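You operate a simulated robot arm through the tools that you are given. There is no shell and no other tool. Be economical: measure what you need, move in short steps, check, and stop when the job is done.

You run a simulated robot arm. Do the job below in one go: nothing can be reset, and whatever is moved stays where it is left.

Task
Turn the grey dial to 30 mm. Take the little white tub and put it in the small blue tray. Put the blue cup from the blue bench beside the red press in the inside of the steel basin. Pull the cream drawer open. Any order will do. Set down upright: blue cup.

Only the result counts: the job must be done as asked and must still hold three seconds after the hand-in. Knocking over, shifting, dropping, spilling or breaking anything else fails it.

Robot
A 7-joint arm with a fingered hand on a trunk, on a base that drives. Base frame: it is fixed to the floor where the robot stands at the start and does not move with it; the origin is under the middle of the robot, x ahead of it, y to its left, z up. Lengths are in mm, angles in degrees, forces in N, time in s.
With the tool pointing down near the work surface it reaches from about 100 to 740 mm from the robot's upright axis, wherever it stands. Its first joint turns from -69.0 to 172.0 degrees. Places, roughly: blue cup (8x8x10 cm) [-1600, 2600, 800]; cream drawer [-600, -3000, 600]; grey dial [500, 0, 1000]; inside of the steel basin [-1500, -500, 800]; little white tub (9x9x6 cm) [-1700, 2200, 800]; small blue tray (21x17x8 cm) [-1700, 600, 800]. Payload 3.4 kg.
The tool frame sits at the grasp point between the pads (the TCP): z along the fingers, y along the line on which they close. The tips reach 39 mm beyond it. The gripper opens to 180 mm. The gripper's body begins 111 mm behind the TCP. The gripper is a hand of 3 fingers: y runs from the thumb to the fingers, the wrist lies at [0, 0, -262] in the tool frame, and closing takes about 1.5 s.
Orientation is that of the tool frame in the base frame, as a unit quaternion [w, x, y, z]. With the fingers straight down and closing along the base's y, the tool's x points along the base's -x, its y along +y and its z along -z.

Tools
- The arm moves only by the tool apply_moves. Its argument "commands" is a list that holds one entry, the list of rows, each a list of 7 numbers: the shift along the tool's x, y, z in cm, then the turn, a rotation vector about the tool's x, y, z in degrees, then the gripper command, from -1 (fully open) to 1 (shut), values between in proportion. In form: [[[tx, ty, tz, ax, ay, az, grip], ...]]. A call has 1 to 10 rows; each row shifts and turns the commanded pose from where the row before left it, along the tool's axes as they then stand. Rows are played at 5 a second. More than 50 mm and 8.6 degrees between two rows, or a gripper value outside its range, and nothing of the call is played. A pose out of reach is approached as far as the arm can. The call stops where the force on the tool passes 40 N (or 10 N more than at its start, if that is more) or the arm is blocked; 0.2 s more then pass. The fingers move at their own pace (about 72 mm/s each) and stop on an object; they squeeze with about 32 N. The grip force told is the motor's: it shows also when the fingers shut on nothing. Time passes only in rows, and 0.2 s behind the last, so rows that do not move let the fingers close. It gives the time, the measured TCP pose, the force on the tool (base axes), the opening and the grip force at its end, in the units of the frame above (readings bear some noise), with the torque about the TCP (base axes, N m) and any sound that the robot's microphone picked up.
- Cameras (640 x 400 px; columns grow to the right, rows downward): "scene" is now at [94, -18.3, 1854.5]; the picture's right is [-0.20, -0.98, -0.00], its down [-0.82, 0.17, -0.55] and it looks along [0.54, -0.11, -0.83] (base axes); focal length 289 px, centre (320, 200). "wrist" rides on the gripper at [63, -36, -128] in the tool frame; the picture's right is [0.50, 0.87, 0.00], its down [-0.75, 0.44, -0.49] and it looks along [-0.43, 0.25, 0.87] (tool axes); focal length 226 px, centre (320, 200). There is no depth. A picture from a camera that has moved, and an enlarged one, comes with that camera's place and axes in the base frame and with its lens. The place of the scene camera against the robot may be out by one fixed shift of up to 18 mm in any direction.
- capture(camera): a new picture of that camera. No time passes.
- raise_lower(by): slides the trunk up (or, below 0, down) by that many mm; the arm and the scene camera ride with it, the base frame stays. It gives what a move gives, with no picture.
- roll_base(legs): drives the robot by 1 to 6 legs, each [ahead, left, turn to the left] in mm, mm and degrees, along the robot's own axes; the way and the turn of a leg run together, so that a leg with both is an arc; at most 1500 mm and 180 degrees a leg. The arm and the cameras ride along, it lands a little off, and it stops where it bumps. It gives what a move gives.
- grasp_type(shape): the hand has 3 fingers and takes this shape, open, in about a second: jaw (thumb against the fingers, like two jaws); tri (thumb and two fingers); tip (a fingertip pinch); poke (one finger out to press); point (the index stretched); flat (the hand flat); cup (the hand cupped); fist (a fist). The gripper value then closes the fingers along that shape, each until it touches; the sizes above hold for jaw. It gives what a move gives, with no picture.
- aim_head(pan, tilt): turns the head with the scene camera to pan (to the left, within 143 degrees either way) and tilt (down, from -29 to 69), counted from straight ahead of the robot. It gives what a move gives.
- zoom(camera, box): a new picture of the part [left, top, right, bottom] of that camera's present view, enlarged. No time passes.
- job_done(): hands the job in; it is judged then, once.

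Work in short steps. Places have to be worked out from the pictures, the camera data and where the tool is seen: move nearer, look again, correct. Check each grasp and each placing, and mend what went wrong. You have 165 turns and 120 pictures in all, those below and enlarged ones among them. Open the gripper and draw the arm clear of the work before you hand the job in, unless the task says otherwise; then end with one line.

The tools are called as a command line: name --argument value ..., lists and objects as JSON in quotes. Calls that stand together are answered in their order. apply_moves: Moves the arm, as the interface text tells. Its arguments: {"type":"object","properties":{"commands":{"type":"array","items":{"type":"array","items":{"type":"array","items":{"type":"number"}}}}},"required":["commands"]} The other tools are called the same way: raise_lower (by) slides the trunk up or down; grasp_type (shape) gives the hand a shape; roll_base (legs) drives the base; aim_head (pan, tilt) turns the head that bears the scene camera; capture (camera) takes a picture; zoom (camera, box) takes an enlarged picture of a part of a camera's view; job_done () hands the job in.

At the start:

```text
clock: 0.0
tcp_pos: [418.6, -130.5, 1373.2]
tool_rot: [-0.001, 0.0, 1.0, -0.003]
force: [0.1, 0.0, -0.7]
torque: [-0.08, 0.01, 0.03]
grip_width: 179.9
gripper_force: 0.0
shape: jaw
trunk travel left (down, up): [-325.0, 217.0]
robot x, y, heading: [1.0, 4.3, -0.0]
head pan, tilt: [-11.8, 56.3]
```

scene: 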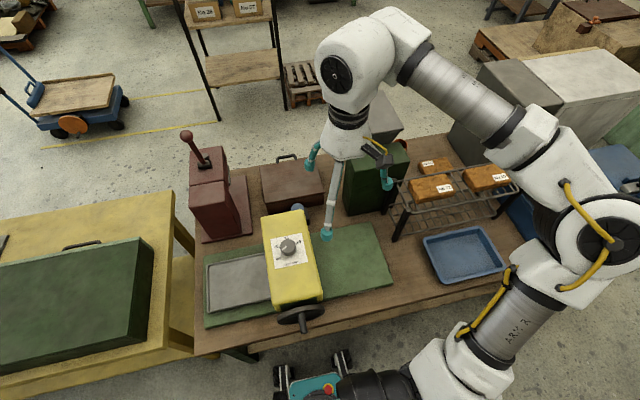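
wrist: 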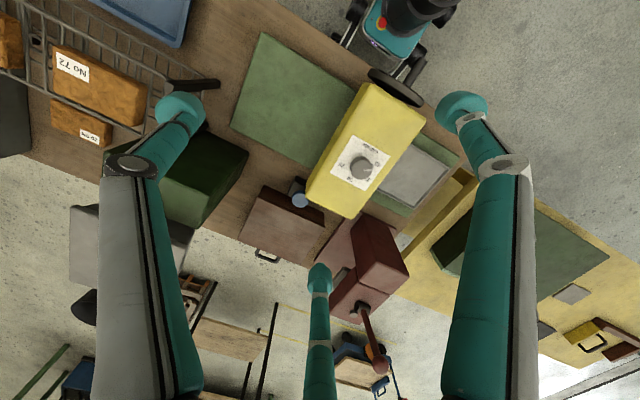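

The yellow machine with the grey dial stands ahead of the robot. I zoom in to read its scale.

zoom --camera "scene" --box '[250, 220, 330, 270]'

zoom --camera "wrist" --box '[312, 130, 408, 190]'

```text
8.00 times, centred on (290, 245) of scene
camera zoom: at [94.0, -18.3, 1854.5], right [-0.2, -0.98, 0.0], down [-0.82, 0.17, -0.55], along [0.54, -0.11, -0.83], focal length 2314 px, centre (560, -160)
```

zoom: 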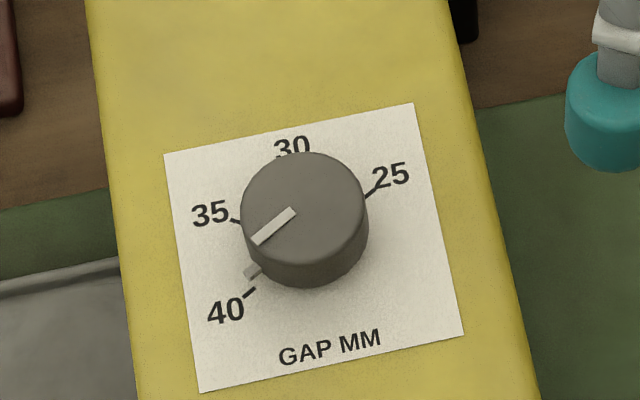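

```text
6.67 times, centred on (360, 160) of wrist
camera zoom: at [356.7, -166.5, 1502.5], right [-0.5, 0.86, -0.01], down [0.75, 0.44, 0.49], along [0.42, 0.24, -0.87], focal length 1507 px, centre (53, 467)
```

zoom: 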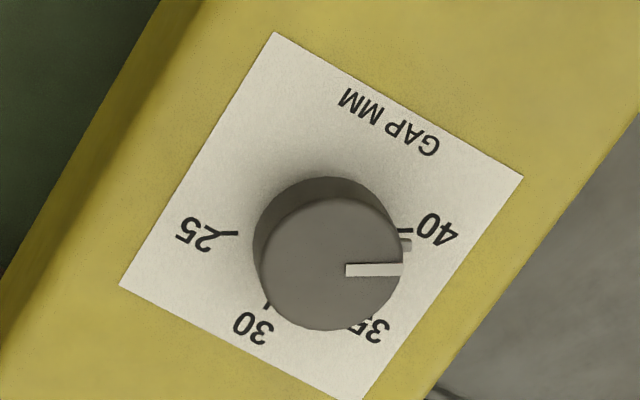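

The scale runs 40, 35, 30, 25 clockwise in about 60° steps, with 30 straight ahead (+x), and the pointer is near 40. The dial is about 48 mm wide, 25 mm high, at roughly (470, 4, ~1030), so I move above it and look again.

apply_moves --commands '[[[-1.7, 4.5, 0, 0, 0, 0, -1], [-1.7, 4.5, 0, 0, 0, 0, -1], [-1.7, 4.4, 0, 0, 0, 0, -1], [0, 0, 4, 0, 0, 0, -1], [0, 0, 4, 0, 0, 0, -1], [0, 0, 4, 0, 0, 0, -1], [0, 0, 0, 0, 0, 0, -1]]]'

capture --camera "wrist"

capture --camera "scene"

```text
clock: 1.6
tcp_pos: [420.8, -100.8, 1220.7]
tool_rot: [0.001, -0.001, 1.0, -0.005]
force: [0.3, 0.2, 0.9]
torque: [-0.04, -0.01, 0.0]
grip_width: 179.8
gripper_force: 0.0
shape: jaw
out of reach, approached as far as the arm can: row 1, 2, 3
trunk travel left (down, up): [-325.0, 217.0]
robot x, y, heading: [-1.5, 4.0, 0.0]
head pan, tilt: [-11.8, 56.3]
```

```text
115 pictures are left
camera wrist: at [357.8, -135.9, 1349.7], right [-0.5, 0.86, -0.01], down [0.75, 0.44, 0.49], along [0.43, 0.24, -0.87], focal length 226 px, centre (320, 200)
```

wrist: 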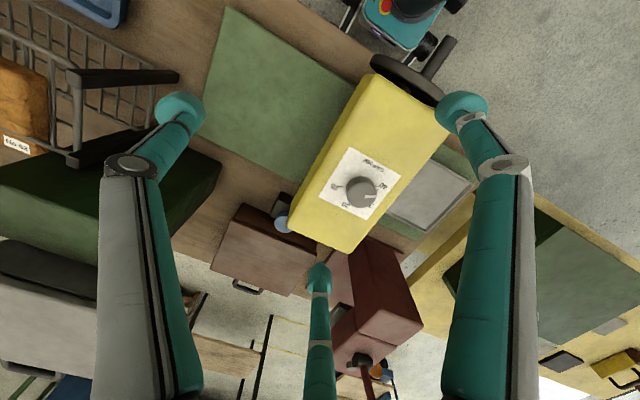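

```text
114 pictures are left
camera scene: at [92.1, -33.8, 1854.4], right [-0.2, -0.98, -0.01], down [-0.81, 0.18, -0.55], along [0.54, -0.1, -0.83], focal length 289 px, centre (320, 200)
```

scene: 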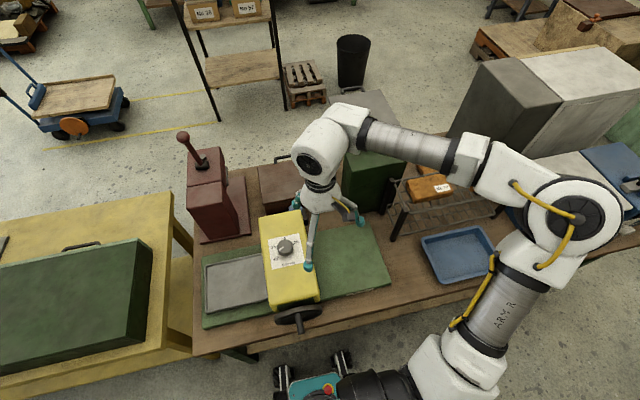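

The earlier lateral move was cut short, as it was out of reach at that height. I now retry lateral at this lower height.

apply_moves --commands '[[[-1, 4, 0, 0, 0, 0, -1], [-1, 4, 0, 0, 0, 0, -1], [-1, 3, 0, 0, 0, 0, -1], [-2, 0, 0, 0, 0, 0, -1], [0, 0, 0, 0, 0, 0, -1]]]'

capture --camera "wrist"

```text
clock: 2.8
tcp_pos: [441.7, -49.5, 1216.8]
tool_rot: [0.001, -0.002, 1.0, -0.009]
force: [-0.2, -0.9, 0.3]
torque: [-0.01, -0.01, 0.02]
grip_width: 180.0
gripper_force: 0.1
shape: jaw
out of reach, approached as far as the arm can: row 2, 3, 4
trunk travel left (down, up): [-325.0, 217.0]
robot x, y, heading: [0.5, 4.2, -0.0]
head pan, tilt: [-11.8, 56.3]
```

```text
113 pictures are left
camera wrist: at [380.0, -83.1, 1345.2], right [-0.5, 0.86, -0.02], down [0.75, 0.45, 0.49], along [0.43, 0.23, -0.87], focal length 226 px, centre (320, 200)
```

wrist: 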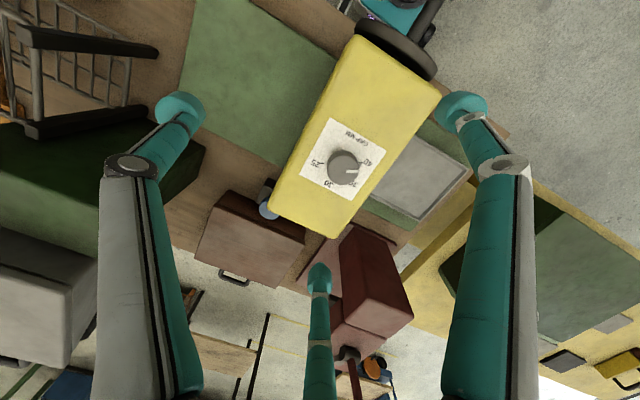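

The dial is judged at about (477, 8), top at 1010–1050. Raising the trunk puts the tool lower relative to the shoulder, which should widen reach; then I go lateral.

raise_lower --by 150

apply_moves --commands '[[[0, 0, 5, 0, 0, 0, -1], [0, 0, 5, 0, 0, 0, -1], [0, 0, 5, 0, 0, 0, -1], [-1.2, 2, 0, 0, 0, 0, -1], [-1.2, 2, 0, 0, 0, 0, -1], [-1.2, 1.7, 0, 0, 0, 0, -1], [0, 0, 0, 0, 0, 0, -1]]]'

capture --camera "wrist"

```text
clock: 4.5
tcp_pos: [442.4, -56.0, 1362.3]
tool_rot: [0.001, 0.0, 1.0, -0.006]
force: [0.2, 0.4, 0.7]
torque: [0.01, 0.04, -0.01]
grip_width: 179.9
gripper_force: 0.1
shape: jaw
trunk travel left (down, up): [-475.0, 67.0]
robot x, y, heading: [3.8, 5.3, -0.1]
head pan, tilt: [-11.8, 56.3]
```

```text
clock: 6.2
tcp_pos: [461.9, -44.1, 1213.9]
tool_rot: [0.001, -0.001, 1.0, -0.006]
force: [0.1, -0.1, 0.7]
torque: [-0.02, -0.02, -0.03]
grip_width: 180.2
gripper_force: 0.1
shape: jaw
out of reach, approached as far as the arm can: row 4, 5, 6
trunk travel left (down, up): [-475.0, 67.0]
robot x, y, heading: [4.7, 4.5, -0.1]
head pan, tilt: [-11.8, 56.3]
```

```text
112 pictures are left
camera wrist: at [398.9, -79.6, 1342.7], right [-0.5, 0.86, -0.01], down [0.75, 0.44, 0.49], along [0.43, 0.24, -0.87], focal length 226 px, centre (320, 200)
```

wrist: 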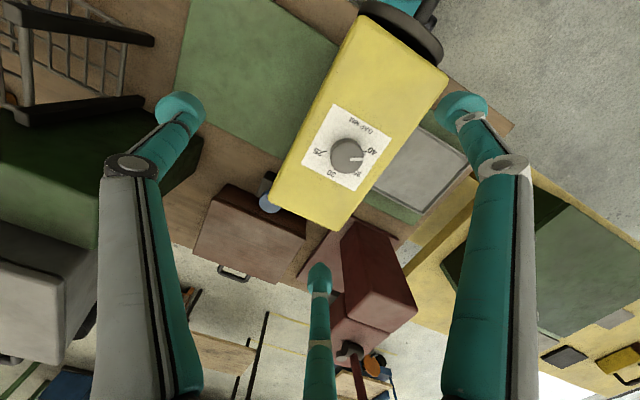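

The arm sticks at y≈-44, seemingly a joint limit, so I shift the base left instead.

roll_base --legs '[[0, 70, 0]]'

zoom --camera "wrist" --box '[240, 50, 480, 200]'

capture --camera "scene"

```text
clock: 7.2
tcp_pos: [458.8, -19.3, 1213.2]
tool_rot: [0.002, 0.001, 1.0, 0.009]
force: [0.9, -0.2, -0.4]
torque: [0.06, 0.05, 0.02]
grip_width: 179.9
gripper_force: 0.0
shape: jaw
trunk travel left (down, up): [-475.0, 67.0]
robot x, y, heading: [1.3, 64.2, 0.1]
head pan, tilt: [-11.8, 56.3]
```

```text
2.67 times, centred on (360, 125) of wrist
camera zoom: at [396.8, -56.7, 1340.5], right [-0.5, 0.87, 0.01], down [0.75, 0.43, 0.5], along [0.43, 0.26, -0.86], focal length 603 px, centre (213, 400)
```

zoom: 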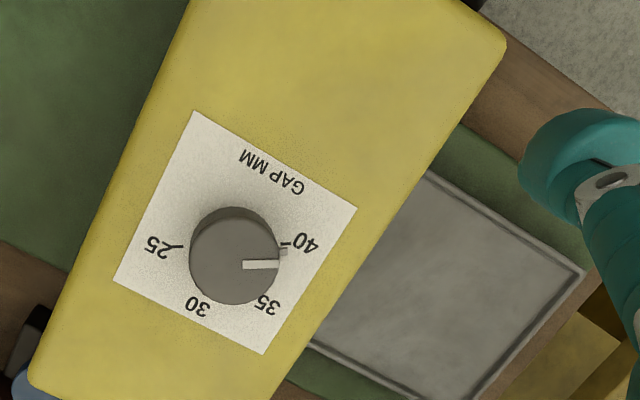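

```text
110 pictures are left
camera scene: at [48.1, 30.8, 2004.2], right [-0.2, -0.98, -0.01], down [-0.81, 0.18, -0.55], along [0.54, -0.11, -0.83], focal length 289 px, centre (320, 200)
```

scene: 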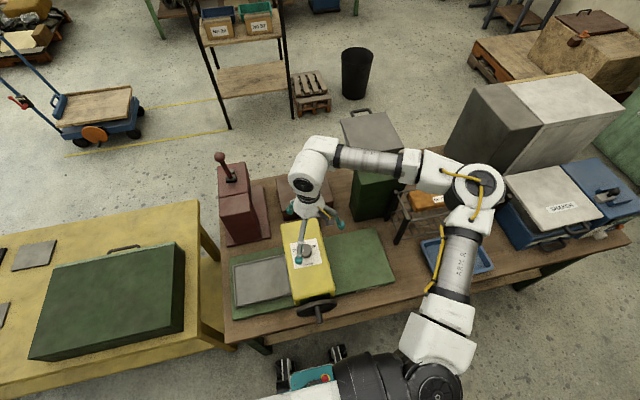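

Triangulation now agrees well: dial top at about (471, 4.5, 1028). I align over it and pre-rotate -40° to see how freely the wrist turns.

apply_moves --commands '[[[-0.6, 1.2, 0, 0, 0, -8, -1], [-0.6, 1.2, 0, 0, 0, -8, -1], [0, 0, 0, 0, 0, -8, -1], [0, 0, 0, 0, 0, -8, -1], [0, 0, 0, 0, 0, -8, -1], [0, 0, 0, 0, 0, 0, -1]]]'

```text
clock: 8.8
tcp_pos: [463.1, 49.6, 1217.3]
tool_rot: [0.002, -0.347, 0.938, -0.009]
force: [0.1, -0.2, 0.8]
torque: [-0.04, 0.03, -0.01]
grip_width: 180.3
gripper_force: 0.1
shape: jaw
out of reach, approached as far as the arm can: row 2
trunk travel left (down, up): [-475.0, 67.0]
robot x, y, heading: [-2.8, 71.5, 0.2]
head pan, tilt: [-11.8, 56.3]
stopped in row 6: the arm was blocked; the commanded pose is now the measured one
```

Turning freed the arm: TCP is now at (463, 50). I correct to (471, 4.5) and turn on by -40° more.

apply_moves --commands '[[[1.2, -2, 0, 0, 0, 0, -1], [1.1, -1.9, 0, 0, 0, 0, -1], [0, 0, 0, 0, 0, -8, -1], [0, 0, 0, 0, 0, -8, -1], [0, 0, 0, 0, 0, -8, -1], [0, 0, 0, 0, 0, -8, -1], [0, 0, 0, 0, 0, -8, -1], [0, 0, 0, 0, 0, 0, -1]]]'

capture --camera "wrist"

```text
clock: 10.6
tcp_pos: [471.6, -0.3, 1216.9]
tool_rot: [0.0, -0.647, 0.762, -0.007]
force: [-0.1, -0.1, 0.0]
torque: [-0.03, -0.02, 0.02]
grip_width: 180.0
gripper_force: 0.1
shape: jaw
trunk travel left (down, up): [-475.0, 67.0]
robot x, y, heading: [1.1, 73.6, -0.1]
head pan, tilt: [-11.8, 56.3]
```

```text
109 pictures are left
camera wrist: at [494.4, -67.6, 1346.4], right [-0.94, -0.35, 0.0], down [-0.31, 0.82, 0.48], along [-0.17, 0.45, -0.88], focal length 226 px, centre (320, 200)
```

wrist: 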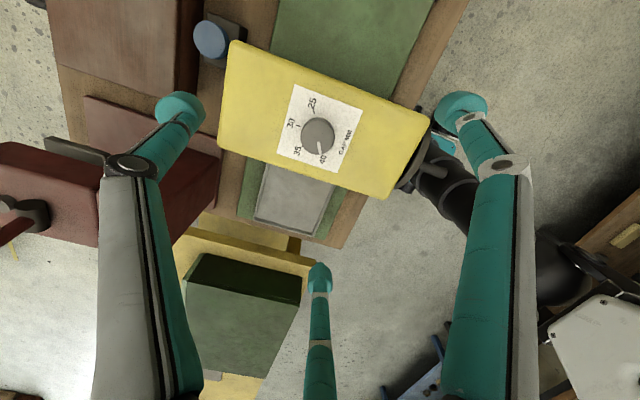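

Dial seen at about (473, 0), matching the TCP at (471.6, -0.3). I descend most of the way and half close, then look.

apply_moves --commands '[[[0, 0, 4, 0, 0, 0, -0.3], [0, 0, 4, 0, 0, 0, -0.3], [0, 0, 4, 0, 0, 0, -0.2], [0, 0, 1.5, 0, 0, 0, -0.2], [0, 0, 0, 0, 0, 0, -0.2]]]'

capture --camera "wrist"

```text
clock: 11.8
tcp_pos: [470.0, -35.2, 1080.0]
tool_rot: [0.008, -0.645, 0.764, 0.003]
force: [0.4, -0.7, -0.4]
torque: [0.04, 0.02, -0.04]
grip_width: 108.7
gripper_force: 0.0
shape: jaw
out of reach, approached as far as the arm can: row 4
trunk travel left (down, up): [-475.0, 67.0]
robot x, y, heading: [0.0, 69.4, 0.1]
head pan, tilt: [-11.8, 56.3]
```

```text
108 pictures are left
camera wrist: at [494.1, -105.6, 1208.4], right [-0.94, -0.35, -0.01], down [-0.31, 0.81, 0.5], along [-0.16, 0.47, -0.87], focal length 226 px, centre (320, 200)
```

wrist: 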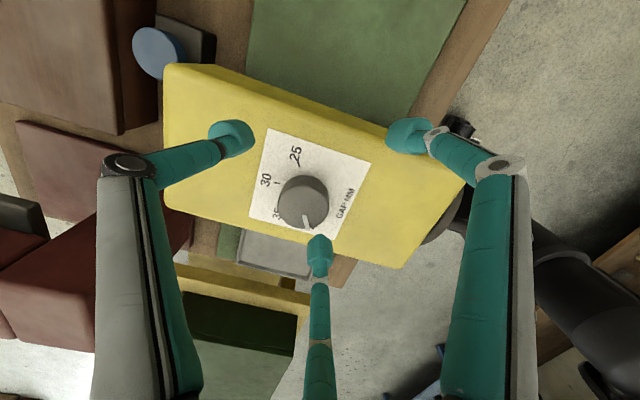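

The arm keeps running into a joint limit here; J1's range (-69…172) is centred on +51°, so the target should be to the robot's left. I raise the tool and turn the base right by 50°.

apply_moves --commands '[[[0, 0, -5, 0, 0, 0, -1], [0, 0, -5, 0, 0, 0, -1], [0, 0, -5, 0, 0, 0, -1], [0, 0, -5, 0, 0, 0, -1], [0, 0, -3, 0, 0, 0, -1], [0, 0, 0, 0, 0, 0, -1]]]'

roll_base --legs '[[0, 0, -50]]'

capture --camera "scene"

```text
clock: 13.2
tcp_pos: [467.9, -3.7, 1313.8]
tool_rot: [-0.001, -0.646, 0.763, -0.006]
force: [0.0, 0.1, 0.5]
torque: [-0.02, -0.02, -0.02]
grip_width: 180.2
gripper_force: 0.0
shape: jaw
trunk travel left (down, up): [-475.0, 67.0]
robot x, y, heading: [2.6, 74.1, -0.3]
head pan, tilt: [-11.8, 56.3]
```

```text
clock: 15.8
tcp_pos: [240.3, -335.5, 1314.2]
tool_rot: [-0.003, -0.262, 0.965, -0.007]
force: [0.0, 0.4, 0.4]
torque: [-0.03, 0.04, -0.03]
grip_width: 180.2
gripper_force: 0.1
shape: jaw
trunk travel left (down, up): [-475.0, 67.0]
robot x, y, heading: [3.4, 73.3, -50.2]
head pan, tilt: [-11.8, 56.3]
```

```text
107 pictures are left
camera scene: at [34.3, 37.4, 2004.5], right [-0.88, -0.47, 0.01], down [-0.4, 0.73, -0.55], along [0.26, -0.49, -0.83], focal length 289 px, centre (320, 200)
```

scene: 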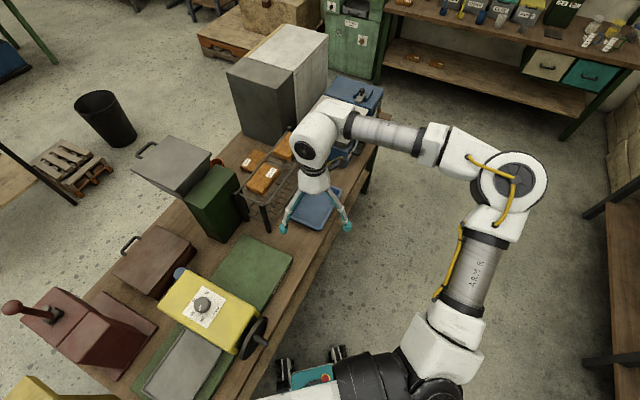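

Now I move the tool back over the dial from the new stance.

apply_moves --commands '[[[-4.1, 1.93, 0, 0, 0, 0, -1], [-4.1, 1.93, 0, 0, 0, 0, -1], [-4.1, 1.93, 0, 0, 0, 0, -1], [-4.1, 1.93, 0, 0, 0, 0, -1], [-4.1, 1.93, 0, 0, 0, 0, -1], [-4.1, 1.93, 0, 0, 0, 0, -1], [-4.1, 1.93, 0, 0, 0, 0, -1], [-4.1, 1.93, 0, 0, 0, 0, -1], [-4.1, 1.93, 0, 0, 0, 0, -1], [0, 0, 0, 0, 0, 0, -1]]]'

```text
clock: 18.0
tcp_pos: [226.7, -274.9, 1323.9]
tool_rot: [0.002, -0.262, 0.965, -0.004]
force: [0.0, 1.1, 0.2]
torque: [-0.01, 0.03, -0.01]
grip_width: 179.9
gripper_force: 0.0
shape: jaw
out of reach, approached as far as the arm can: row 1, 2, 3, 4, 5, 6, 7, 8, 9
trunk travel left (down, up): [-475.0, 67.0]
robot x, y, heading: [1.9, 76.9, -49.9]
head pan, tilt: [-11.8, 56.3]
```

The arm is stuck at about the same azimuth. I test whether tool yaw changes this limit by turning it the other way in place (the commanded position should still be over the dial).

apply_moves --commands '[[[0, 0, 0, 0, 0, 8, -1], [0, 0, 0, 0, 0, 8, -1], [0, 0, 0, 0, 0, 8, -1], [0, 0, 0, 0, 0, 8, -1], [0, 0, 0, 0, 0, 8, -1], [0, 0, 0, 0, 0, 0, -1]]]'

capture --camera "scene"

```text
clock: 19.4
tcp_pos: [230.4, -271.0, 1322.7]
tool_rot: [0.004, 0.085, 0.996, -0.003]
force: [0.0, 0.1, 0.9]
torque: [-0.03, -0.01, 0.02]
grip_width: 179.9
gripper_force: 0.1
shape: jaw
trunk travel left (down, up): [-475.0, 67.0]
robot x, y, heading: [2.1, 72.0, -49.9]
head pan, tilt: [-11.8, 56.3]
```

```text
106 pictures are left
camera scene: at [21.9, 27.1, 2004.4], right [-0.88, -0.47, 0.0], down [-0.39, 0.73, -0.55], along [0.26, -0.49, -0.83], focal length 289 px, centre (320, 200)
```

scene: 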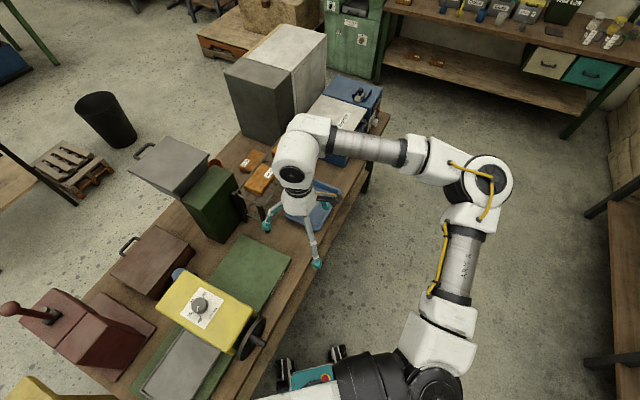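

Yaw turns freely but position does not follow. I test reaching outward first, then swinging left at the larger radius.

apply_moves --commands '[[[-3.03, -3.3, 0, 0, 0, 0, -1], [-3.03, -3.3, 0, 0, 0, 0, -1], [-3.03, -3.3, 0, 0, 0, 0, -1], [0, 0, 0, 0, 0, 0, -1]]]'

apply_moves --commands '[[[-3.3, 3.03, 0, 0, 0, 0, -1], [-3.3, 3.03, 0, 0, 0, 0, -1], [-3.3, 3.03, 0, 0, 0, 0, -1], [0, 0, 0, 0, 0, 0, -1]]]'

```text
clock: 20.4
tcp_pos: [257.3, -382.5, 1322.6]
tool_rot: [0.007, 0.084, 0.996, -0.003]
force: [-0.1, 0.1, 0.2]
torque: [0.02, -0.02, 0.01]
grip_width: 180.0
gripper_force: 0.0
shape: jaw
out of reach, approached as far as the arm can: row 1, 2, 3
trunk travel left (down, up): [-475.0, 67.0]
robot x, y, heading: [1.9, 68.7, -49.8]
head pan, tilt: [-11.8, 56.3]
```

```text
clock: 21.4
tcp_pos: [256.5, -354.8, 1321.8]
tool_rot: [0.006, 0.084, 0.996, -0.002]
force: [-0.5, 0.7, -0.5]
torque: [0.04, 0.01, 0.0]
grip_width: 179.7
gripper_force: 0.1
shape: jaw
out of reach, approached as far as the arm can: row 1, 2, 3
trunk travel left (down, up): [-475.0, 67.0]
robot x, y, heading: [1.4, 73.4, -49.7]
head pan, tilt: [-11.8, 56.3]
```

The boundary pattern says the reachable region lies to the robot's right, not left. I swing the tool right (over free floor), then will turn the base left so that the dial is on its right.

apply_moves --commands '[[[4.55, -0.93, 0, 0, 0, 0, -1], [4.55, -0.93, 0, 0, 0, 0, -1], [4.55, -0.93, 0, 0, 0, 0, -1], [4.55, -0.93, 0, 0, 0, 0, -1], [4.55, -0.93, 0, 0, 0, 0, -1], [4.55, -0.93, 0, 0, 0, 0, -1], [4.55, -0.93, 0, 0, 0, 0, -1], [4.55, -0.93, 0, 0, 0, 0, -1], [4.55, -0.93, 0, 0, 0, 0, -1], [0, 0, 0, 0, 0, 0, -1]]]'

```text
clock: 23.6
tcp_pos: [-156.5, -365.1, 1323.7]
tool_rot: [0.002, 0.083, 0.997, -0.002]
force: [0.2, 0.1, -0.3]
torque: [-0.02, 0.01, 0.04]
grip_width: 179.9
gripper_force: 0.0
shape: jaw
trunk travel left (down, up): [-475.0, 67.0]
robot x, y, heading: [2.8, 71.0, -49.9]
head pan, tilt: [-11.8, 56.3]
```

The right side is free. I turn the base left by 100°, which brings the tool back near the dial.

roll_base --legs '[[0, 0, 100]]'

```text
clock: 28.1
tcp_pos: [457.1, -30.7, 1324.2]
tool_rot: [0.005, -0.692, 0.722, -0.001]
force: [0.2, 0.6, -0.3]
torque: [-0.03, 0.01, 0.0]
grip_width: 180.1
gripper_force: 0.0
shape: jaw
trunk travel left (down, up): [-475.0, 67.0]
robot x, y, heading: [1.9, 70.7, 47.2]
head pan, tilt: [-11.8, 56.3]
```

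Now I align to (471.5, 2) and descend to just above.

apply_moves --commands '[[[-3.26, -1.32, 0, 0, 0, 0, -1], [0, 0, 5, 0, 0, 0, -1], [0, 0, 5, 0, 0, 0, -1], [0, 0, 5, 0, 0, 0, -0.3], [0, 0, 4, 0, 0, 0, -0.2], [0, 0, 4, 0, 0, 0, -0.2], [0, 0, 0, 0, 0, 0, -0.2], [0, 0, 0, 0, 0, 0, -0.2]]]'

capture --camera "wrist"

```text
clock: 29.9
tcp_pos: [468.9, 9.0, 1096.3]
tool_rot: [0.006, -0.693, 0.721, -0.004]
force: [-0.6, 0.1, 0.5]
torque: [-0.02, -0.05, -0.01]
grip_width: 108.5
gripper_force: 0.0
shape: jaw
trunk travel left (down, up): [-475.0, 67.0]
robot x, y, heading: [-1.6, 72.2, 47.2]
head pan, tilt: [-11.8, 56.3]
```

```text
105 pictures are left
camera wrist: at [500.5, -56.5, 1224.5], right [-0.89, -0.47, -0.01], down [-0.41, 0.77, 0.49], along [-0.22, 0.44, -0.87], focal length 226 px, centre (320, 200)
```

wrist: 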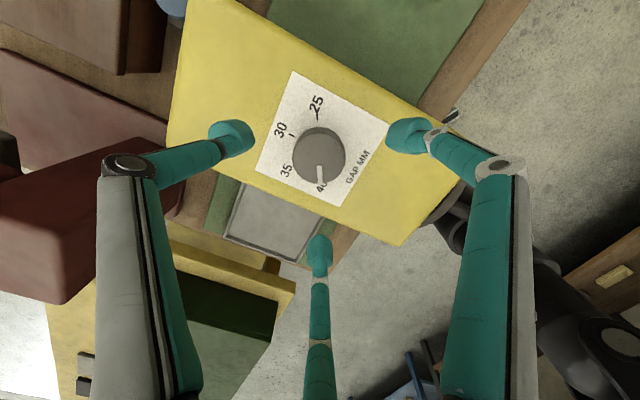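

The dial sits about 13 mm off the hand's axis. I correct by (+12, -6.5) mm in the tool frame, go down 25 mm and check.

apply_moves --commands '[[[1.2, -0.65, 0, 0, 0, 0, -0.2], [0, 0, 2.5, 0, 0, 0, -0.2], [0, 0, 0, 0, 0, 0, -0.2]]]'

capture --camera "wrist"

```text
clock: 30.7
tcp_pos: [476.2, -6.0, 1072.0]
tool_rot: [0.006, -0.693, 0.721, -0.002]
force: [-0.3, 0.7, 0.4]
torque: [0.0, -0.05, 0.0]
grip_width: 108.6
gripper_force: 0.1
shape: jaw
trunk travel left (down, up): [-475.0, 67.0]
robot x, y, heading: [2.9, 76.0, 47.5]
head pan, tilt: [-11.8, 56.3]
```

```text
104 pictures are left
camera wrist: at [507.9, -70.0, 1199.6], right [-0.89, -0.47, -0.01], down [-0.41, 0.77, 0.49], along [-0.22, 0.44, -0.87], focal length 226 px, centre (320, 200)
```

wrist: 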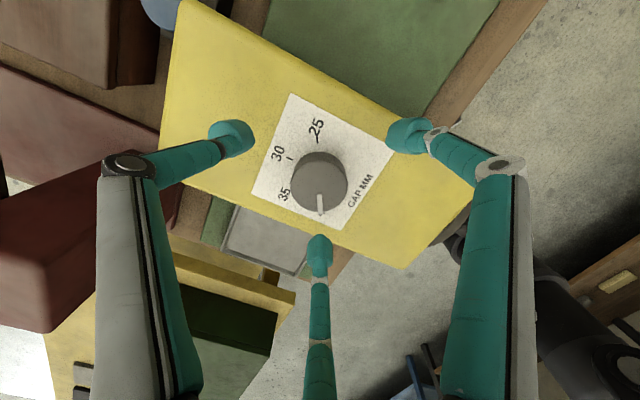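

Centred now. I descend 21 mm so that the tips straddle the dial, and close.

apply_moves --commands '[[[0, 0, 2.1, 0, 0, 0, -0.2], [0, 0, 0, 0, 0, 0, 1], [0, 0, 0, 0, 0, 0, 1], [0, 0, 0, 0, 0, 0, 1], [0, 0, 0, 0, 0, 0, 1], [0, 0, 0, 0, 0, 0, 1]]]'

capture --camera "wrist"

```text
clock: 32.1
tcp_pos: [476.4, -4.9, 1050.2]
tool_rot: [0.004, -0.693, 0.721, -0.003]
force: [0.2, -3.8, -3.4]
torque: [-0.12, -0.02, -0.17]
grip_width: 36.9
gripper_force: 31.9
shape: jaw
trunk travel left (down, up): [-475.0, 67.0]
robot x, y, heading: [2.2, 75.2, 47.2]
head pan, tilt: [-11.8, 56.3]
```

```text
103 pictures are left
camera wrist: at [507.7, -69.7, 1177.9], right [-0.89, -0.46, -0.01], down [-0.41, 0.77, 0.49], along [-0.22, 0.44, -0.87], focal length 226 px, centre (320, 200)
```

wrist: 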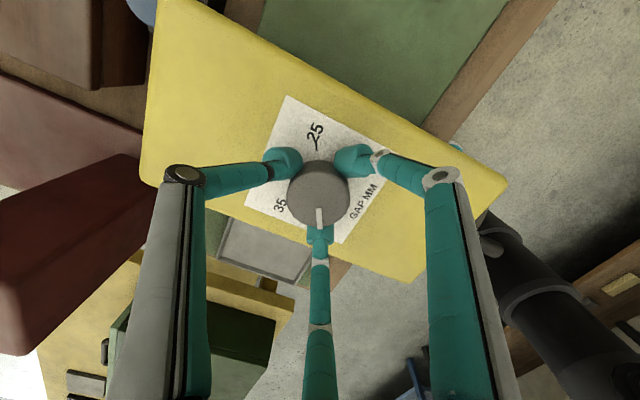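

Gripped. The pointer must go clockwise as seen here (+tool z). I turn 40° and check.

apply_moves --commands '[[[0, 0, 0, 0, 0, 8, 1], [0, 0, 0, 0, 0, 8, 1], [0, 0, 0, 0, 0, 8, 1], [0, 0, 0, 0, 0, 8, 1], [0, 0, 0, 0, 0, 8, 1], [0, 0, 0, 0, 0, 0, 1]]]'

capture --camera "wrist"

```text
clock: 33.5
tcp_pos: [476.1, -4.6, 1049.3]
tool_rot: [0.004, -0.403, 0.915, -0.001]
force: [-8.5, 4.4, -12.6]
torque: [-0.07, 0.25, 0.04]
grip_width: 32.8
gripper_force: 32.1
shape: jaw
trunk travel left (down, up): [-475.0, 67.0]
robot x, y, heading: [1.9, 71.6, 47.4]
head pan, tilt: [-11.8, 56.3]
```

```text
102 pictures are left
camera wrist: at [458.8, -75.5, 1177.8], right [-0.98, 0.21, -0.01], down [0.18, 0.85, 0.5], along [0.11, 0.48, -0.87], focal length 226 px, centre (320, 200)
```

wrist: 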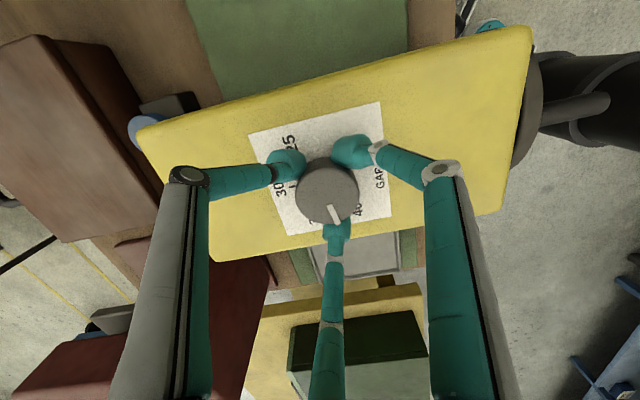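

The dial turned along with a little slip and is ~5 mm off-centre. I open, recentre, and grip again.

apply_moves --commands '[[[0, 0, 0, 0, 0, 0, -0.2], [0, 0, 0, 0, 0, 0, -0.2], [0, 0, 0, 0, 0, 0, -0.2], [0.25, 0.4, 0, 0, 0, 0, -0.2], [0, 0, 0, 0, 0, 0, -0.2]]]'

capture --camera "wrist"

```text
clock: 34.7
tcp_pos: [472.2, -3.6, 1050.2]
tool_rot: [0.006, -0.404, 0.915, -0.001]
force: [-1.0, 0.8, 0.5]
torque: [0.02, 0.01, -0.01]
grip_width: 107.4
gripper_force: 0.1
shape: jaw
trunk travel left (down, up): [-475.0, 67.0]
robot x, y, heading: [-0.9, 73.2, 47.5]
head pan, tilt: [-11.8, 56.3]
```

```text
101 pictures are left
camera wrist: at [455.0, -74.7, 1177.8], right [-0.98, 0.21, -0.01], down [0.18, 0.85, 0.5], along [0.11, 0.48, -0.87], focal length 226 px, centre (320, 200)
```

wrist: 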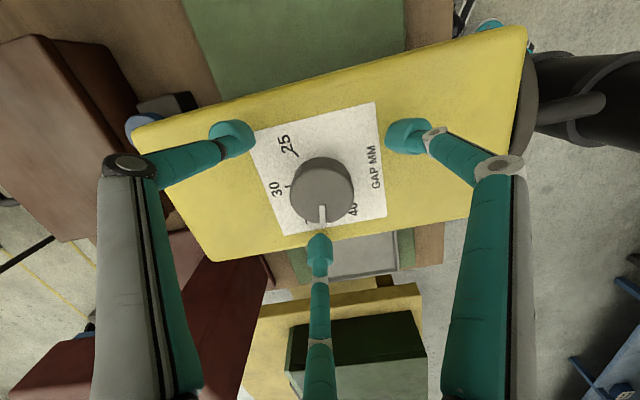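

The pointer is now at about 78° (needs 0°). Centred, so I grip and turn 40° again.

apply_moves --commands '[[[0, 0, 0, 0, 0, 0, 1], [0, 0, 0, 0, 0, 0, 1], [0, 0, 0, 0, 0, 0, 1], [0, 0, 0, 0, 0, 0, 1], [0, 0, 0, 0, 0, 8, 1], [0, 0, 0, 0, 0, 8, 1], [0, 0, 0, 0, 0, 8, 1], [0, 0, 0, 0, 0, 8, 1], [0, 0, 0, 0, 0, 8, 1], [0, 0, 0, 0, 0, 0, 1]]]'

apply_moves --commands '[[[0, 0, 0, 0, 0, 0, -0.2], [0, 0, 0, 0, 0, 0, -0.2], [0, 0, 0, 0, 0, 0, -0.2], [0, 0, 0, 0, 0, 0, -0.2]]]'

capture --camera "wrist"

```text
clock: 36.9
tcp_pos: [471.7, -4.3, 1049.1]
tool_rot: [0.006, -0.066, 0.998, 0.001]
force: [-4.4, 4.4, -6.8]
torque: [0.06, 0.21, 0.02]
grip_width: 34.2
gripper_force: 31.8
shape: jaw
trunk travel left (down, up): [-475.0, 67.0]
robot x, y, heading: [0.8, 70.9, 47.4]
head pan, tilt: [-11.8, 56.3]
```

```text
clock: 37.9
tcp_pos: [471.8, -6.2, 1049.9]
tool_rot: [0.007, -0.067, 0.998, 0.001]
force: [-0.7, 0.6, -0.5]
torque: [0.0, 0.02, 0.01]
grip_width: 107.5
gripper_force: 0.2
shape: jaw
trunk travel left (down, up): [-475.0, 67.0]
robot x, y, heading: [3.3, 76.6, 47.3]
head pan, tilt: [-11.8, 56.3]
```

```text
100 pictures are left
camera wrist: at [413.5, -49.9, 1177.5], right [-0.61, 0.79, 0.0], down [0.68, 0.53, 0.5], along [0.4, 0.3, -0.86], focal length 226 px, centre (320, 200)
```

wrist: 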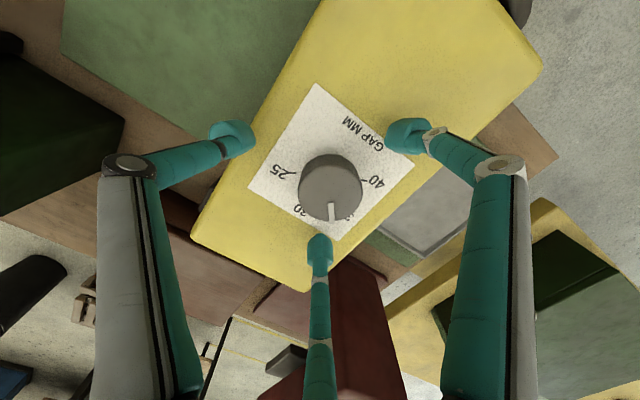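

Pointer at about 45°; the dial is ~7 mm to the picture's right. I recentre, grip and turn 40° more.

apply_moves --commands '[[[0.35, 0.6, 0, 0, 0, 0, -0.2], [0, 0, 0, 0, 0, 0, 1], [0, 0, 0, 0, 0, 0, 1], [0, 0, 0, 0, 0, 0, 1], [0, 0, 0, 0, 0, 0, 1], [0, 0, 0, 0, 0, 8, 1], [0, 0, 0, 0, 0, 8, 1], [0, 0, 0, 0, 0, 8, 1], [0, 0, 0, 0, 0, 8, 1], [0, 0, 0, 0, 0, 8, 1]]]'

apply_moves --commands '[[[0, 0, 0, 0, 0, 0, -0.2], [0, 0, 0, 0, 0, 0, -0.2], [0, 0, 0, 0, 0, 0, -0.2], [0, 0, 0, 0, 0, 0, -0.2]]]'

zoom --camera "wrist" --box '[220, 100, 420, 225]'

```text
clock: 39.5
tcp_pos: [470.3, 7.5, 1058.2]
tool_rot: [0.01, 0.062, 0.998, 0.02]
force: [0.6, -14.3, -17.6]
torque: [-0.57, -0.15, -0.05]
grip_width: 34.5
gripper_force: 32.1
shape: jaw
trunk travel left (down, up): [-475.0, 67.0]
robot x, y, heading: [-0.3, 69.4, 47.4]
head pan, tilt: [-11.8, 56.3]
stopped in row 8: the force on the tool passed its limit at 59 N (the readings are from after the stop); the commanded pose is now the measured one
```

```text
clock: 40.5
tcp_pos: [472.9, 8.7, 1060.8]
tool_rot: [0.011, 0.066, 0.997, 0.025]
force: [0.4, 0.6, 0.2]
torque: [0.02, -0.02, -0.02]
grip_width: 107.5
gripper_force: 0.0
shape: jaw
trunk travel left (down, up): [-475.0, 67.0]
robot x, y, heading: [2.3, 74.3, 47.4]
head pan, tilt: [-11.8, 56.3]
```

```text
3.20 times, centred on (320, 162) of wrist
camera zoom: at [402.3, -24.9, 1185.5], right [-0.38, 0.92, 0.04], down [0.79, 0.31, 0.53], along [0.48, 0.23, -0.85], focal length 723 px, centre (320, 320)
```

zoom: 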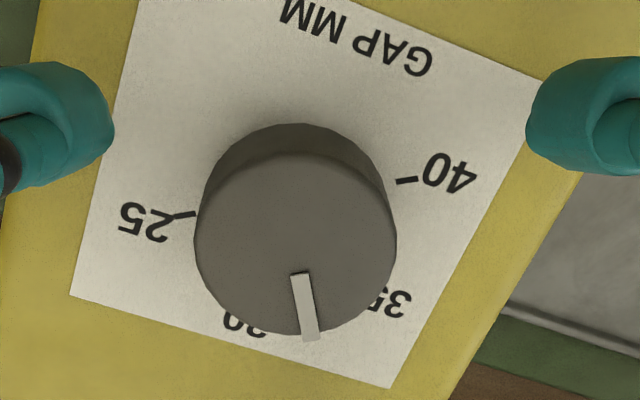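

The wrist ran into its limit; pointer is at about 31°, so ~31° remains. I lift 40 mm, level the tool, and wind the hand back 64° before regripping.

apply_moves --commands '[[[0, 0, -4, 0, 0, 0, -0.2], [0, 0, 0, 2.9, 1.1, 0, -0.2], [0, 0, 0, 0, 0, -8, -0.2], [0, 0, 0, 0, 0, -8, -0.2], [0, 0, 0, 0, 0, -8, -0.2], [0, 0, 0, 0, 0, -8, -0.2], [0, 0, 0, 0, 0, -8, -0.2], [0, 0, 0, 0, 0, -8, -0.2], [0, 0, 0, 0, 0, -8, -0.2], [0, 0, 0, 0, 0, -8, -0.2]]]'

capture --camera "wrist"

```text
clock: 42.7
tcp_pos: [465.8, 11.1, 1100.6]
tool_rot: [0.001, -0.476, 0.879, -0.002]
force: [0.5, -0.9, 0.9]
torque: [-0.01, 0.01, 0.02]
grip_width: 107.7
gripper_force: 0.1
shape: jaw
trunk travel left (down, up): [-475.0, 67.0]
robot x, y, heading: [0.9, 70.9, 47.2]
head pan, tilt: [-11.8, 56.3]
```

```text
98 pictures are left
camera wrist: at [461.0, -61.4, 1230.4], right [-1.0, 0.06, 0.0], down [0.05, 0.87, 0.49], along [0.03, 0.49, -0.87], focal length 226 px, centre (320, 200)
```

wrist: 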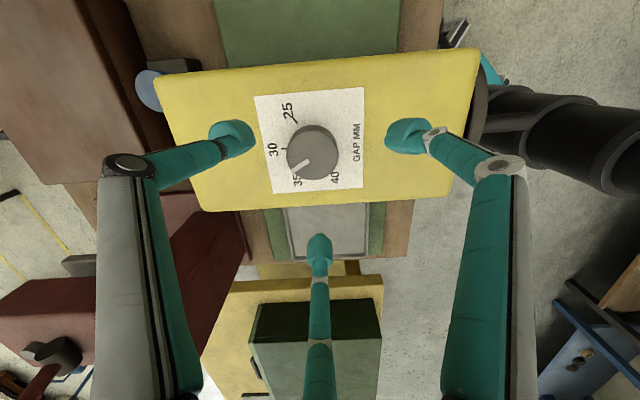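

Dial is about 11 mm off axis; I correct, descend to 1050, grip and turn 32°.

apply_moves --commands '[[[0.36, -1.07, 0, 0, 0, 0, -0.2], [0, 0, 2.5, 0, 0, 0, -0.2], [0, 0, 2.5, 0, 0, 0, -0.2], [0, 0, 0, 0, 0, 0, -0.2]]]'

capture --camera "wrist"

```text
clock: 43.7
tcp_pos: [472.5, 0.3, 1051.0]
tool_rot: [0.002, -0.474, 0.881, 0.0]
force: [0.3, -0.6, 0.1]
torque: [-0.01, -0.04, 0.03]
grip_width: 107.3
gripper_force: 0.1
shape: jaw
trunk travel left (down, up): [-475.0, 67.0]
robot x, y, heading: [2.4, 73.1, 47.2]
head pan, tilt: [-11.8, 56.3]
```

```text
97 pictures are left
camera wrist: at [468.4, -71.2, 1179.7], right [-1.0, 0.06, 0.0], down [0.05, 0.87, 0.49], along [0.03, 0.49, -0.87], focal length 226 px, centre (320, 200)
```

wrist: 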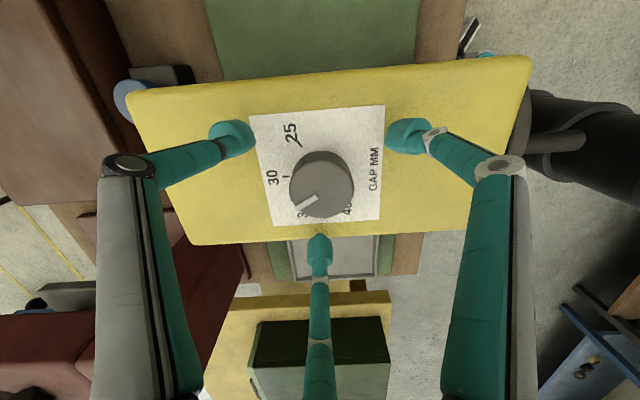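

Centred. I grip and turn 32°, then open and look.

apply_moves --commands '[[[0, 0, 0, 0, 0, 0, 1], [0, 0, 0, 0, 0, 0, 1], [0, 0, 0, 0, 0, 0, 1], [0, 0, 0, 0, 0, 0, 1], [0, 0, 0, 0, 0, 8, 1], [0, 0, 0, 0, 0, 8, 1], [0, 0, 0, 0, 0, 8, 1], [0, 0, 0, 0, 0, 8, 1], [0, 0, 0, 0, 0, 0, 1]]]'

apply_moves --commands '[[[0, 0, 0, 0, 0, 0, -0.2], [0, 0, 0, 0, 0, 0, -0.2], [0, 0, 0, 0, 0, 0, -0.2], [0, 0, -3, 0, 0, 0, -0.2], [0, 0, 0, 0, 0, 0, -0.2]]]'

zoom --camera "wrist" --box '[220, 90, 420, 215]'

```text
clock: 45.7
tcp_pos: [473.1, 1.8, 1051.2]
tool_rot: [0.001, -0.214, 0.977, -0.001]
force: [-4.6, -1.7, -9.0]
torque: [-0.06, 0.14, 0.04]
grip_width: 38.7
gripper_force: 31.9
shape: jaw
trunk travel left (down, up): [-475.0, 67.0]
robot x, y, heading: [-2.8, 72.6, 47.4]
head pan, tilt: [-11.8, 56.3]
```

```text
clock: 46.9
tcp_pos: [472.3, 2.7, 1079.2]
tool_rot: [0.002, -0.214, 0.977, -0.002]
force: [0.0, 0.0, 0.1]
torque: [-0.01, -0.01, -0.03]
grip_width: 107.6
gripper_force: 0.2
shape: jaw
trunk travel left (down, up): [-475.0, 67.0]
robot x, y, heading: [4.3, 71.4, 47.4]
head pan, tilt: [-11.8, 56.3]
```

```text
3.20 times, centred on (320, 152) of wrist
camera zoom: at [430.2, -56.7, 1208.6], right [-0.82, 0.58, 0.0], down [0.5, 0.71, 0.49], along [0.29, 0.4, -0.87], focal length 723 px, centre (320, 352)
```

zoom: 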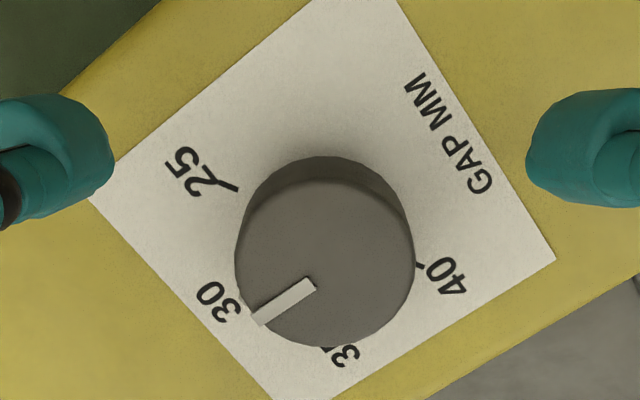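

The pointer reads about 0°, i.e. at 30. I raise the tool and verify from a distance.

apply_moves --commands '[[[0, 0, -5, 0, 0, 0, -1], [0, 0, -5, 0, 0, 0, -1], [0, 0, -5, 0, 0, 0, -1], [0, 0, -5, 0, 0, 0, -1], [0, 0, -4, 0, 0, 0, -1], [0, 0, 0, 0, 0, 0, -1]]]'

zoom --camera "wrist" --box '[272, 95, 368, 155]'

aim_head --pan -55 --tilt 55

capture --camera "scene"

```text
clock: 48.3
tcp_pos: [475.1, 3.2, 1322.3]
tool_rot: [0.0, -0.214, 0.977, -0.001]
force: [0.4, 0.0, -0.3]
torque: [-0.02, 0.01, 0.04]
grip_width: 179.9
gripper_force: 0.0
shape: jaw
trunk travel left (down, up): [-475.0, 67.0]
robot x, y, heading: [0.8, 75.3, 47.5]
head pan, tilt: [-11.8, 56.3]
```

```text
6.67 times, centred on (320, 125) of wrist
camera zoom: at [432.1, -56.4, 1451.2], right [-0.82, 0.58, 0.0], down [0.5, 0.71, 0.49], along [0.29, 0.4, -0.87], focal length 1507 px, centre (320, 700)
```

zoom: 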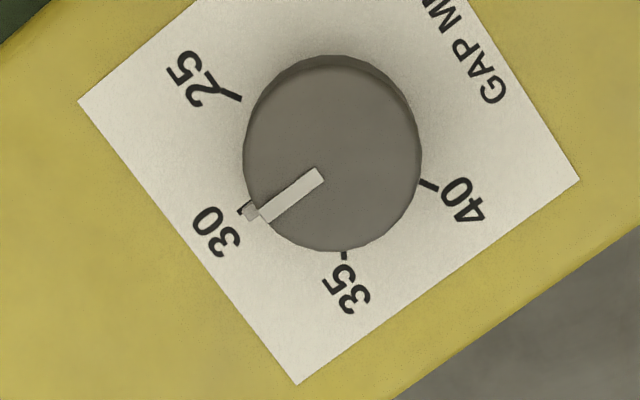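

```text
clock: 49.4
tcp_pos: [474.3, 2.0, 1322.5]
tool_rot: [0.001, -0.214, 0.977, 0.0]
force: [0.1, -0.1, 0.4]
torque: [-0.03, 0.0, -0.05]
grip_width: 180.0
gripper_force: 0.0
shape: jaw
trunk travel left (down, up): [-475.0, 67.0]
robot x, y, heading: [2.3, 74.1, 46.9]
head pan, tilt: [-55.0, 55.0]
```

```text
94 pictures are left
camera scene: at [66.2, 37.2, 2005.8], right [-0.13, -0.99, 0.0], down [-0.81, 0.11, -0.57], along [0.56, -0.07, -0.82], focal length 289 px, centre (320, 200)
```

scene: 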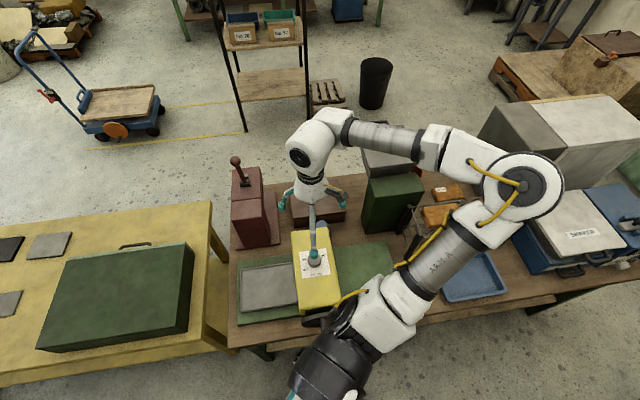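

The pointer is within ~2° of the 30 mark: dial done. Now I survey toward the blue bench and the other places.

aim_head --pan 81 --tilt 28

capture --camera "scene"

aim_head --pan 135 --tilt 28

capture --camera "scene"

```text
clock: 51.6
tcp_pos: [474.6, 3.4, 1323.0]
tool_rot: [0.001, -0.214, 0.977, 0.0]
force: [0.5, -0.2, 0.1]
torque: [0.0, -0.01, 0.04]
grip_width: 179.9
gripper_force: 0.1
shape: jaw
trunk travel left (down, up): [-475.0, 67.0]
robot x, y, heading: [1.4, 73.9, 47.4]
head pan, tilt: [81.0, 28.0]
```

```text
93 pictures are left
camera scene: at [-61.8, 118.5, 2045.8], right [0.79, 0.62, 0.0], down [0.29, -0.37, -0.89], along [-0.55, 0.69, -0.47], focal length 289 px, centre (320, 200)
```

scene: 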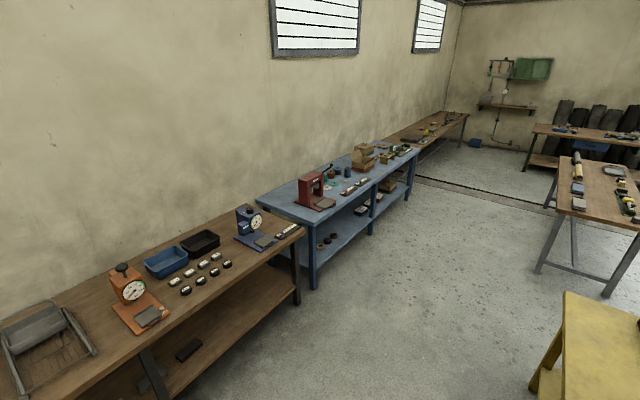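

```text
clock: 52.9
tcp_pos: [474.7, 1.9, 1321.3]
tool_rot: [0.002, -0.214, 0.977, 0.0]
force: [-0.4, 0.2, -0.5]
torque: [-0.05, 0.02, 0.01]
grip_width: 179.7
gripper_force: 0.0
shape: jaw
trunk travel left (down, up): [-475.0, 67.0]
robot x, y, heading: [3.3, 70.7, 47.3]
head pan, tilt: [135.0, 28.0]
```

```text
92 pictures are left
camera scene: at [-96.4, 43.3, 2045.7], right [-0.04, 1.0, 0.0], down [0.47, 0.02, -0.88], along [-0.88, -0.03, -0.47], focal length 289 px, centre (320, 200)
```

scene: 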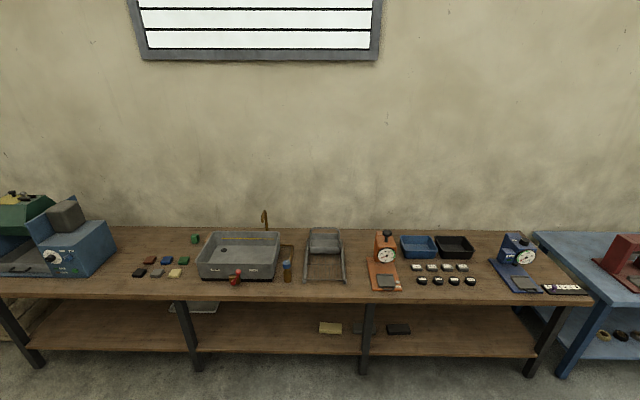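

I zoom into the blue bench to find the cup and tub.

aim_head --pan 81 --tilt 28

zoom --camera "scene" --box '[250, 120, 442, 240]'

```text
clock: 54.1
tcp_pos: [474.9, 2.5, 1321.7]
tool_rot: [0.0, -0.214, 0.977, -0.001]
force: [0.0, -0.7, 0.0]
torque: [0.01, 0.0, 0.0]
grip_width: 179.6
gripper_force: 0.0
shape: jaw
trunk travel left (down, up): [-475.0, 67.0]
robot x, y, heading: [4.1, 72.1, 47.4]
head pan, tilt: [81.0, 28.0]
```

```text
3.33 times, centred on (346, 180) of scene
camera zoom: at [-61.8, 118.4, 2045.8], right [0.78, 0.62, 0.0], down [0.29, -0.37, -0.89], along [-0.55, 0.69, -0.46], focal length 964 px, centre (233, 267)
```

zoom: 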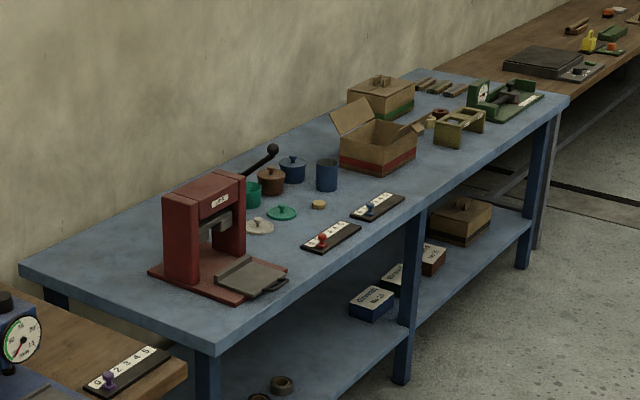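

The cup is the blue cylinder by the cardboard box; the tub is likely hidden behind the press. I drive away from the dial bench, turn to heading -90 (so the wall benches lie on my right), and move up to the blue bench.

roll_base --legs '[[-258, 717, 0], [0, 0, -137]]'

roll_base --legs '[[-1050, -110, 0], [-1050, -110, 0]]'

aim_head --pan -80 --tilt 45

capture --camera "scene"

```text
clock: 63.8
tcp_pos: [-1079.8, 92.7, 1323.6]
tool_rot: [-0.003, 0.832, 0.555, -0.004]
force: [0.1, 0.6, -0.8]
torque: [0.03, -0.01, -0.02]
grip_width: 179.8
gripper_force: 0.1
shape: jaw
trunk travel left (down, up): [-475.0, 67.0]
robot x, y, heading: [-695.5, 362.9, -89.8]
head pan, tilt: [81.0, 28.0]
```

```text
clock: 74.4
tcp_pos: [-1308.4, 2213.9, 1324.9]
tool_rot: [-0.003, 0.83, 0.557, -0.005]
force: [-0.4, -0.1, 0.2]
torque: [-0.01, 0.0, 0.01]
grip_width: 180.0
gripper_force: 0.1
shape: jaw
trunk travel left (down, up): [-475.0, 67.0]
robot x, y, heading: [-925.0, 2486.7, -89.8]
head pan, tilt: [81.0, 28.0]
```

```text
clock: 76.9
tcp_pos: [-1304.1, 2214.5, 1325.9]
tool_rot: [-0.003, 0.83, 0.557, -0.007]
force: [0.8, 0.9, 0.2]
torque: [0.01, 0.02, 0.02]
grip_width: 180.0
gripper_force: 0.2
shape: jaw
trunk travel left (down, up): [-475.0, 67.0]
robot x, y, heading: [-925.5, 2483.8, -89.5]
head pan, tilt: [-80.0, 45.0]
```

```text
90 pictures are left
camera scene: at [-1011.1, 2498.7, 2019.1], right [-0.18, 0.98, 0.0], down [0.7, 0.13, -0.7], along [-0.69, -0.13, -0.71], focal length 289 px, centre (320, 200)
```

scene: 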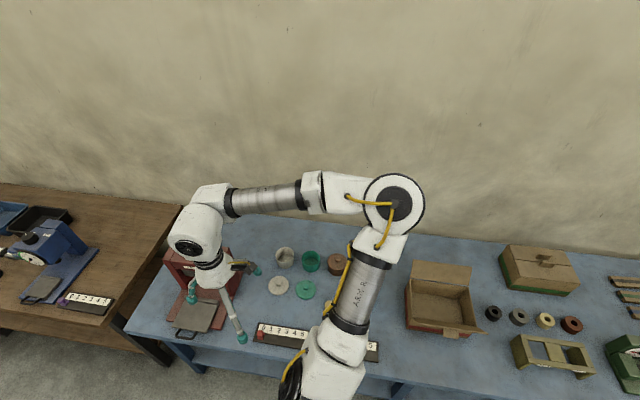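

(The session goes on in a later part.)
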